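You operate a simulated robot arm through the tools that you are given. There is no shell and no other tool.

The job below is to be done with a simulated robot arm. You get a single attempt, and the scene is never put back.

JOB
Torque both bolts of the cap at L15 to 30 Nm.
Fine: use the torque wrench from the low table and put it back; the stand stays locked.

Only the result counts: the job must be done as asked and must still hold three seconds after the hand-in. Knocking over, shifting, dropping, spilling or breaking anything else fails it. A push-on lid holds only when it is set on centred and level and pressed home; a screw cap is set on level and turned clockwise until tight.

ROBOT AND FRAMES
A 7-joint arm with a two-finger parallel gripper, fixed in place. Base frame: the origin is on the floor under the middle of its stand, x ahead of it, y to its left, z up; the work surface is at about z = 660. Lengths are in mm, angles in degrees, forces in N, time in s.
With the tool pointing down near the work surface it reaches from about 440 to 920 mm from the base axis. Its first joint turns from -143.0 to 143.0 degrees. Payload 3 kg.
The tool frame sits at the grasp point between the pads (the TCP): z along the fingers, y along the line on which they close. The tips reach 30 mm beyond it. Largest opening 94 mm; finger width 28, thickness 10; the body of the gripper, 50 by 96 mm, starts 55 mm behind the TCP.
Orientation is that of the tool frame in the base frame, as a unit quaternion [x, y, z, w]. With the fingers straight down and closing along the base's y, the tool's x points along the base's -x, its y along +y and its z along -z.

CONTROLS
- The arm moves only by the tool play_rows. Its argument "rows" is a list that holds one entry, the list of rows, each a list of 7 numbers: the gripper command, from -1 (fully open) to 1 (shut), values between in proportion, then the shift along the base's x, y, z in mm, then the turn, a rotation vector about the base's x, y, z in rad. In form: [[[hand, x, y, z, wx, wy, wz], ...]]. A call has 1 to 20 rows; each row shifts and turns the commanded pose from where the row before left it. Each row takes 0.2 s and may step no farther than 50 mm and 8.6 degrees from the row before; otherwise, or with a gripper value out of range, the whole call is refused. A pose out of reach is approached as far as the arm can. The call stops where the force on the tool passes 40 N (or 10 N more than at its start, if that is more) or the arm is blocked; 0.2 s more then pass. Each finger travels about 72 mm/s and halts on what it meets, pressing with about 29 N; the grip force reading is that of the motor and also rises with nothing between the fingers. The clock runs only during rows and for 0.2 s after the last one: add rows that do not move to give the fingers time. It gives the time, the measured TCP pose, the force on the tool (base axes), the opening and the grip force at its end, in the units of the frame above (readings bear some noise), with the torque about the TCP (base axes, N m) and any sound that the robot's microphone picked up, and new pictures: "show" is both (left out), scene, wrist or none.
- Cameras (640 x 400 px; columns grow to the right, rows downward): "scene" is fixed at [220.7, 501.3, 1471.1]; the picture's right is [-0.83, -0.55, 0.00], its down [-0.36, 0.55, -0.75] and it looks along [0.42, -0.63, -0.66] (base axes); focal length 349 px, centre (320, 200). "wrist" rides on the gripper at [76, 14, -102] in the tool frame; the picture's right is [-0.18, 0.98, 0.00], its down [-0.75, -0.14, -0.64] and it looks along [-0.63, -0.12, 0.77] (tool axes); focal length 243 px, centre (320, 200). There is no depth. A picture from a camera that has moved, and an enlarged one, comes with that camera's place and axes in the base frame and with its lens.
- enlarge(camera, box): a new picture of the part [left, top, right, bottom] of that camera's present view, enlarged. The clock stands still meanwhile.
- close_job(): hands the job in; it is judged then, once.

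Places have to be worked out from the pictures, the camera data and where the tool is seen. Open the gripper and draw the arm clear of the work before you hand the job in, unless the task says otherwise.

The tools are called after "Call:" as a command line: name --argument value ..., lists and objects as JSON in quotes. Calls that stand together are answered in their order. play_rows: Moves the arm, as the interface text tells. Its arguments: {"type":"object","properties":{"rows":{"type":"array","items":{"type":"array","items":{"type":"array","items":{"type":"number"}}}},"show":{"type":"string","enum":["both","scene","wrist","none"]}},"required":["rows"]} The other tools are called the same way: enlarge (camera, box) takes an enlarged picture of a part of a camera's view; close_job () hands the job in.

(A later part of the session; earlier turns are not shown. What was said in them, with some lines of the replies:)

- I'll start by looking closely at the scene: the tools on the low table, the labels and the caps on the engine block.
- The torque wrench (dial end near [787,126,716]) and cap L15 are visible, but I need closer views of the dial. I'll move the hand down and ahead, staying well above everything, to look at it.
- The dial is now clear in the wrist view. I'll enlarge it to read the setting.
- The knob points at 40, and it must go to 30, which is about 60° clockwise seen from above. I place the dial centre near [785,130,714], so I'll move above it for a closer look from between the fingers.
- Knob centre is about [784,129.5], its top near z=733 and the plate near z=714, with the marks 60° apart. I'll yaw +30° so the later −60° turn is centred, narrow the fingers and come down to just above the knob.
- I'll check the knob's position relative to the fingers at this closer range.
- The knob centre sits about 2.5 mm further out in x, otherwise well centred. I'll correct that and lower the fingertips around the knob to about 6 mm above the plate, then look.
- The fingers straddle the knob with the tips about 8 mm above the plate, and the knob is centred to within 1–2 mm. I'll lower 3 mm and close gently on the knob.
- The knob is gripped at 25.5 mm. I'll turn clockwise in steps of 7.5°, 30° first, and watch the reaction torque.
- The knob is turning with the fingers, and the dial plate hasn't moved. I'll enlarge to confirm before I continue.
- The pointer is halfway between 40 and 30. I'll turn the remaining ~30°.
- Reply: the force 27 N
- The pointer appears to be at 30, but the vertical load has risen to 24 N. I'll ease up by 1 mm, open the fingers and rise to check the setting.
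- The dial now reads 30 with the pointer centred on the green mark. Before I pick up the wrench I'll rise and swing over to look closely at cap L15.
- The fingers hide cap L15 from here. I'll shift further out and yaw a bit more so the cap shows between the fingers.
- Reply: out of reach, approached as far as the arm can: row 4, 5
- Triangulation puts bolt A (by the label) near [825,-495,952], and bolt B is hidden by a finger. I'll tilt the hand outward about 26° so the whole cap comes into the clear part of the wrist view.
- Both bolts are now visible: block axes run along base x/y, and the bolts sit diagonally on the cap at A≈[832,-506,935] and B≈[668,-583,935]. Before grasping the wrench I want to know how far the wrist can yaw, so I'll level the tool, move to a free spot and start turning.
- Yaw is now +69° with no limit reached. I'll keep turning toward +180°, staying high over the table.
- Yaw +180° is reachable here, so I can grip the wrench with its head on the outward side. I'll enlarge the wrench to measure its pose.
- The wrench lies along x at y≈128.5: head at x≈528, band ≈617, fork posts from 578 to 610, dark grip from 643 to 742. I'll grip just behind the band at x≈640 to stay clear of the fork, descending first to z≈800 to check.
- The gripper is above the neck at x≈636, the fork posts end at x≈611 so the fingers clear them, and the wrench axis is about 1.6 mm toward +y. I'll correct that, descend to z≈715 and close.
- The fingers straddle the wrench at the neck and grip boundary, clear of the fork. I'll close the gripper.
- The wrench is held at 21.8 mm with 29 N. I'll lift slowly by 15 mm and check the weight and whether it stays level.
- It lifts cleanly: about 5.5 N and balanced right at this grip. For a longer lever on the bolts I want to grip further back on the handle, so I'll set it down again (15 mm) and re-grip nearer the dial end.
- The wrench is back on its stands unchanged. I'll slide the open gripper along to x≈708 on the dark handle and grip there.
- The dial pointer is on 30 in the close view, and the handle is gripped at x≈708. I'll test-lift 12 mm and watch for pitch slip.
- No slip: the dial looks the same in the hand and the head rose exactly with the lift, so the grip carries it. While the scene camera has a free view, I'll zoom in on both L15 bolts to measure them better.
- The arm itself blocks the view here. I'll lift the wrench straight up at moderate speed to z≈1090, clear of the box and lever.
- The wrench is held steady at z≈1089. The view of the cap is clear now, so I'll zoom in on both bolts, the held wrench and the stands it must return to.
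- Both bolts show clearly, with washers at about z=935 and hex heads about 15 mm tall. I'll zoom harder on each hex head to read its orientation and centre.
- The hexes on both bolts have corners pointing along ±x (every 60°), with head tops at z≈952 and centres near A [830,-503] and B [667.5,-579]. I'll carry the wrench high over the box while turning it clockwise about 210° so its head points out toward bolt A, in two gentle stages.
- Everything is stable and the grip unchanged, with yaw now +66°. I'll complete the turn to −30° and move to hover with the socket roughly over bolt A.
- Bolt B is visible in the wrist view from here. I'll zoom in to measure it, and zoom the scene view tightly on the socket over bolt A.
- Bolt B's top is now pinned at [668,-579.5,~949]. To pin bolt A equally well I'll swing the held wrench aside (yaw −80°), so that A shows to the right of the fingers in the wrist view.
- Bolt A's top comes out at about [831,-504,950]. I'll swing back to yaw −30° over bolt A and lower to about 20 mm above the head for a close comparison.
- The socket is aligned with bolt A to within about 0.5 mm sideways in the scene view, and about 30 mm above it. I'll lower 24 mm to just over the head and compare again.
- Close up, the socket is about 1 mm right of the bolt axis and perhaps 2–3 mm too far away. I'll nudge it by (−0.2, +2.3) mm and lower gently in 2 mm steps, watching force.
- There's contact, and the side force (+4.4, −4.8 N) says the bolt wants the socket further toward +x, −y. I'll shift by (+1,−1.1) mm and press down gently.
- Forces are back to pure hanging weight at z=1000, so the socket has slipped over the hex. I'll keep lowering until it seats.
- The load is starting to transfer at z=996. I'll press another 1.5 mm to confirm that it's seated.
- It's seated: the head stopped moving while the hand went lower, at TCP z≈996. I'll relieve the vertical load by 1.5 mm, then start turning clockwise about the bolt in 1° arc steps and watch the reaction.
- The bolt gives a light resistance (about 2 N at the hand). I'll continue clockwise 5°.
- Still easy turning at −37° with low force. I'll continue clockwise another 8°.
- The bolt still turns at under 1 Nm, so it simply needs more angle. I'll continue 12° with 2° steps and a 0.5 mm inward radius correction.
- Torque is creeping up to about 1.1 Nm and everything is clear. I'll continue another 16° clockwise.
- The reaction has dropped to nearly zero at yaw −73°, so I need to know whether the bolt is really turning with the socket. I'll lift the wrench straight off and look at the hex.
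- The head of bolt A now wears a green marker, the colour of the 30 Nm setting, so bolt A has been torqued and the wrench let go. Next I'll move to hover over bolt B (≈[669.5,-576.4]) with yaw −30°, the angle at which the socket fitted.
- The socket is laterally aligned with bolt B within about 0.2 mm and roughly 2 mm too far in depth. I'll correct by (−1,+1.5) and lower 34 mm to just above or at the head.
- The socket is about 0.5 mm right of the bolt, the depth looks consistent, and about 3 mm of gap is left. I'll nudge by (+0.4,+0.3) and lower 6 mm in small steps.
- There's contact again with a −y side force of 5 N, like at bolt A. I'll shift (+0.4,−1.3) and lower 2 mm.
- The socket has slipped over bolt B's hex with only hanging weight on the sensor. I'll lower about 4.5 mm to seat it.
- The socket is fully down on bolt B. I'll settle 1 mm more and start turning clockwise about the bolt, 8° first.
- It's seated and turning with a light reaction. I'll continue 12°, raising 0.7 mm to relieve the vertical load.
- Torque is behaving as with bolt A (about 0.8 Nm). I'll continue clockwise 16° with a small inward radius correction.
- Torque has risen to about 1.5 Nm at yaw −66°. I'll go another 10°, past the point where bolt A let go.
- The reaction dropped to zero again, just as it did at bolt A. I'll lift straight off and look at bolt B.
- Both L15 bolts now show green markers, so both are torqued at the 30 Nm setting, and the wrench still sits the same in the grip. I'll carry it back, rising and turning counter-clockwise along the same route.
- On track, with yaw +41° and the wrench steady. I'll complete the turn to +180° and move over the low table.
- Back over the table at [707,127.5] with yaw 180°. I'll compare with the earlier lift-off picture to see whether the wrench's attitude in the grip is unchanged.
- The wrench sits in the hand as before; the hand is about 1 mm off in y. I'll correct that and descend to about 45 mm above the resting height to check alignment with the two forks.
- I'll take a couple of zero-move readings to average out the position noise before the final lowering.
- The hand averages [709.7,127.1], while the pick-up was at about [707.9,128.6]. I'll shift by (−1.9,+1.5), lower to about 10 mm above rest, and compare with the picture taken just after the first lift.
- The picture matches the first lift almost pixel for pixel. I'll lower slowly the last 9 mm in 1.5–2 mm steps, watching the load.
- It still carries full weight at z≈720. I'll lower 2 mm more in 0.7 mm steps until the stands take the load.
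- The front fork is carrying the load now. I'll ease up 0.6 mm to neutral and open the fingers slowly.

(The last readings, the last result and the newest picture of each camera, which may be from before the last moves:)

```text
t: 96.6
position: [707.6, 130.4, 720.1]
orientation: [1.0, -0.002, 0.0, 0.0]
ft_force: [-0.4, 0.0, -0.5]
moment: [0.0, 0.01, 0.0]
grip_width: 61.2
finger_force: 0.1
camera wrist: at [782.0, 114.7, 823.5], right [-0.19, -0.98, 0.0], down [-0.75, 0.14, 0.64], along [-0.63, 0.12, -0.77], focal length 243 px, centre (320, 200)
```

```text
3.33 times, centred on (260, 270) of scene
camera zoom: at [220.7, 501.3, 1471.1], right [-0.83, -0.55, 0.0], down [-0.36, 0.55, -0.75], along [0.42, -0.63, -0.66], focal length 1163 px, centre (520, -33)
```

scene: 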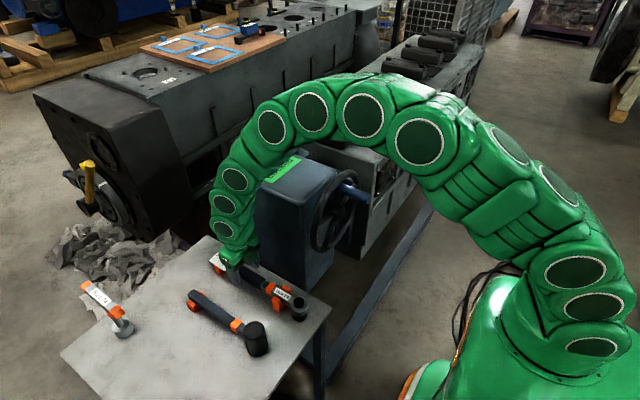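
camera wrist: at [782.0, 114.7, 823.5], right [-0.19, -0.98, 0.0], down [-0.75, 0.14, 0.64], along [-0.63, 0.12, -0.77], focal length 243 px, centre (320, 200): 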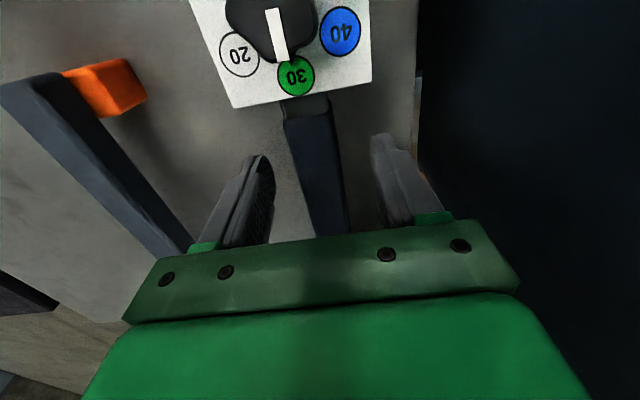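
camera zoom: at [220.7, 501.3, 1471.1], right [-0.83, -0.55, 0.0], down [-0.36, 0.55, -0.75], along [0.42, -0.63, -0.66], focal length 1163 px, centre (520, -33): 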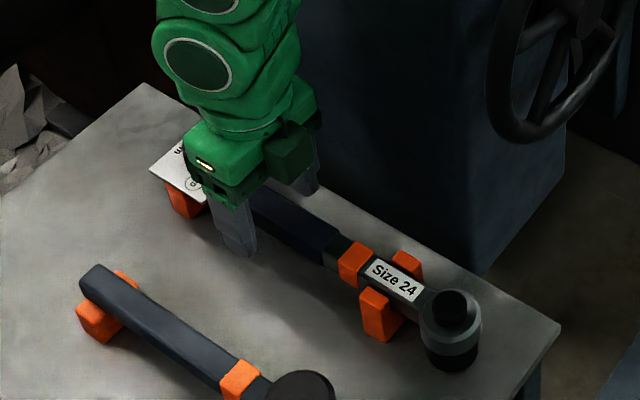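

The wrench rests in both forks and the hand is unloaded. I'll rise straight up, clear of the work, and inspect the final state.

Call:
play_rows --rows '[[[-0.3, 0, 0, 10, 0, 0, 0], [-0.3, 0, 0, 20, 0, 0, 0], [-0.3, 0, 0, 30, 0, 0, 0], [-0.3, 0, 0, 40, 0, 0, 0], [-0.3, 0, 0, 40, 0, 0, 0], [-0.3, 0, 0, 40, 0, 0, 0], [-0.3, 0, 0, 40, 0, 0, 0], [-0.3, 0, 0, 40, 0, 0, 0], [-0.3, -5, 0, 40, 0, 0, 0], [-0.3, -10, 0, 40, 0, 0, 0], [-0.3, -10, 0, 40, 0, 0, 0], [-0.3, 0, 0, 0, 0, 0, 0]]]' --show "both"

Call:
enlarge --camera "scene" --box '[200, 240, 320, 330]'

Call:
enlarge --camera "scene" --box '[270, 70, 420, 180]'

Call:
enlarge --camera "wrist" --box '[220, 0, 420, 160]'

```text
t: 99.2
position: [681.0, 128.1, 1100.4]
orientation: [1.0, -0.002, 0.0, 0.0]
ft_force: [-0.4, -0.1, 0.4]
moment: [-0.01, 0.0, 0.0]
grip_width: 61.2
finger_force: 0.0
camera wrist: at [757.0, 114.2, 1203.5], right [-0.19, -0.98, 0.0], down [-0.75, 0.14, 0.64], along [-0.63, 0.12, -0.77], focal length 243 px, centre (320, 200)
```

scene: 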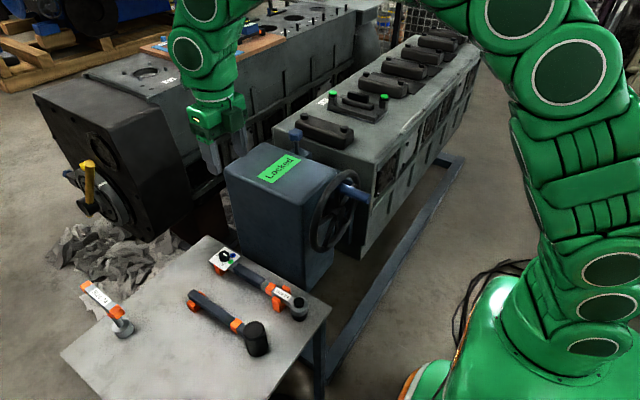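
wrist: 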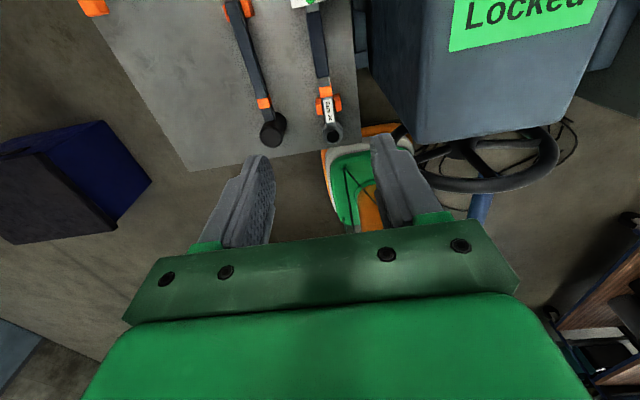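

```text
4.44 times, centred on (260, 285) of scene
camera zoom: at [220.7, 501.3, 1471.1], right [-0.83, -0.55, 0.0], down [-0.36, 0.55, -0.75], along [0.42, -0.63, -0.66], focal length 1550 px, centre (587, -178)
```

zoom: 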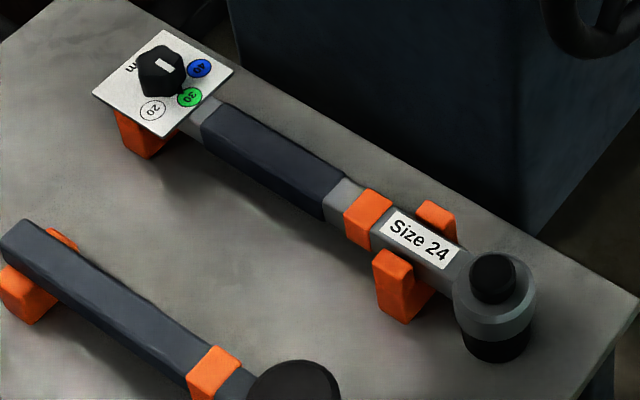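

```text
3.64 times, centred on (345, 125) of scene
camera zoom: at [220.7, 501.3, 1471.1], right [-0.83, -0.55, 0.0], down [-0.36, 0.55, -0.75], along [0.42, -0.63, -0.66], focal length 1268 px, centre (229, 473)
```

zoom: 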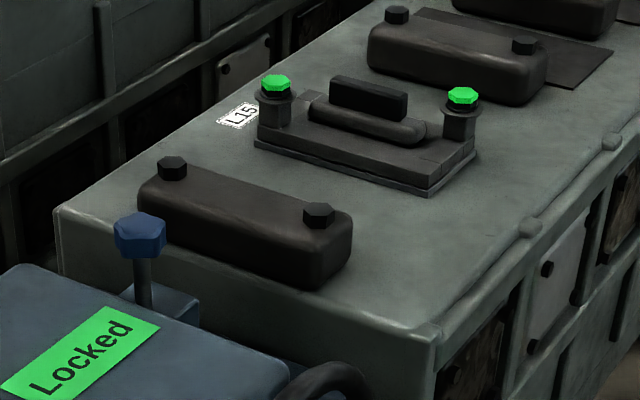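

```text
2.50 times, centred on (320, 80) of wrist
camera zoom: at [757.0, 114.2, 1203.5], right [-0.19, -0.98, 0.0], down [-0.75, 0.14, 0.64], along [-0.63, 0.12, -0.77], focal length 606 px, centre (320, 500)
```

zoom: 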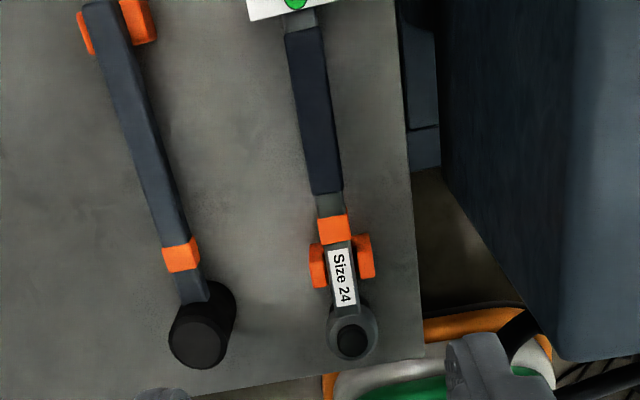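

The wrench is back in its forks where it started, both L15 bolts are marked green, and the stand is still locked. I'll open the gripper fully and let things settle before handing in.

Call:
play_rows --rows '[[[-1, 0, 0, 20, 0, 0, 0], [-1, 0, 0, 20, 0, 0, 0], [-1, 0, 0, 0, 0, 0, 0], [-1, 0, 0, 0, 0, 0, 0], [-1, 0, 0, 0, 0, 0, 0]]]' --show "scene"

```text
t: 100.4
position: [682.2, 129.0, 1141.4]
orientation: [1.0, -0.002, 0.0, 0.0]
ft_force: [-0.2, -0.1, -0.5]
moment: [-0.01, 0.01, 0.02]
grip_width: 93.9
finger_force: 0.0
```

scene: 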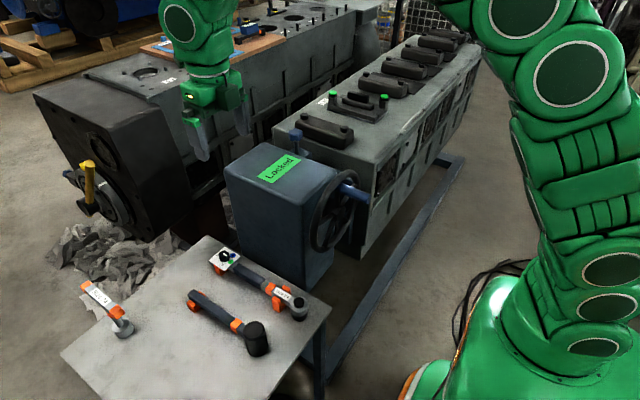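

The gripper is open and high above the table, and nothing else has moved. I'm handing the job in.

Call:
close_job

```text
The job is handed in.
```

I tightened both bolts of the L15 cap with the torque wrench set to 30 Nm, and I've handed the job in. I haven't seen the verdict.

- **Setting:** the wrench dial was on 40, so I turned it to 30 before picking it up. It is still on 30.
- **Bolts:** I turned each bolt clockwise until the resistance dropped away. When I lifted the wrench off, each bolt head showed a green marker, the colour of the 30 Nm mark on the dial. The force readings never came near 30 Nm: I estimated about 1.5 Nm at most. No click was reported either, so the green markers are my evidence that the torque was reached.
- **Wrench:** it is back in both forks on the low table, in the same position as at the start as far as the pictures show.
- **Stand:** I didn't touch it, and the "Locked" tag is unchanged. While I was fitting the wrench to the second bolt, the cap may have shifted about half a millimetre in the picture. I saw nothing else move.
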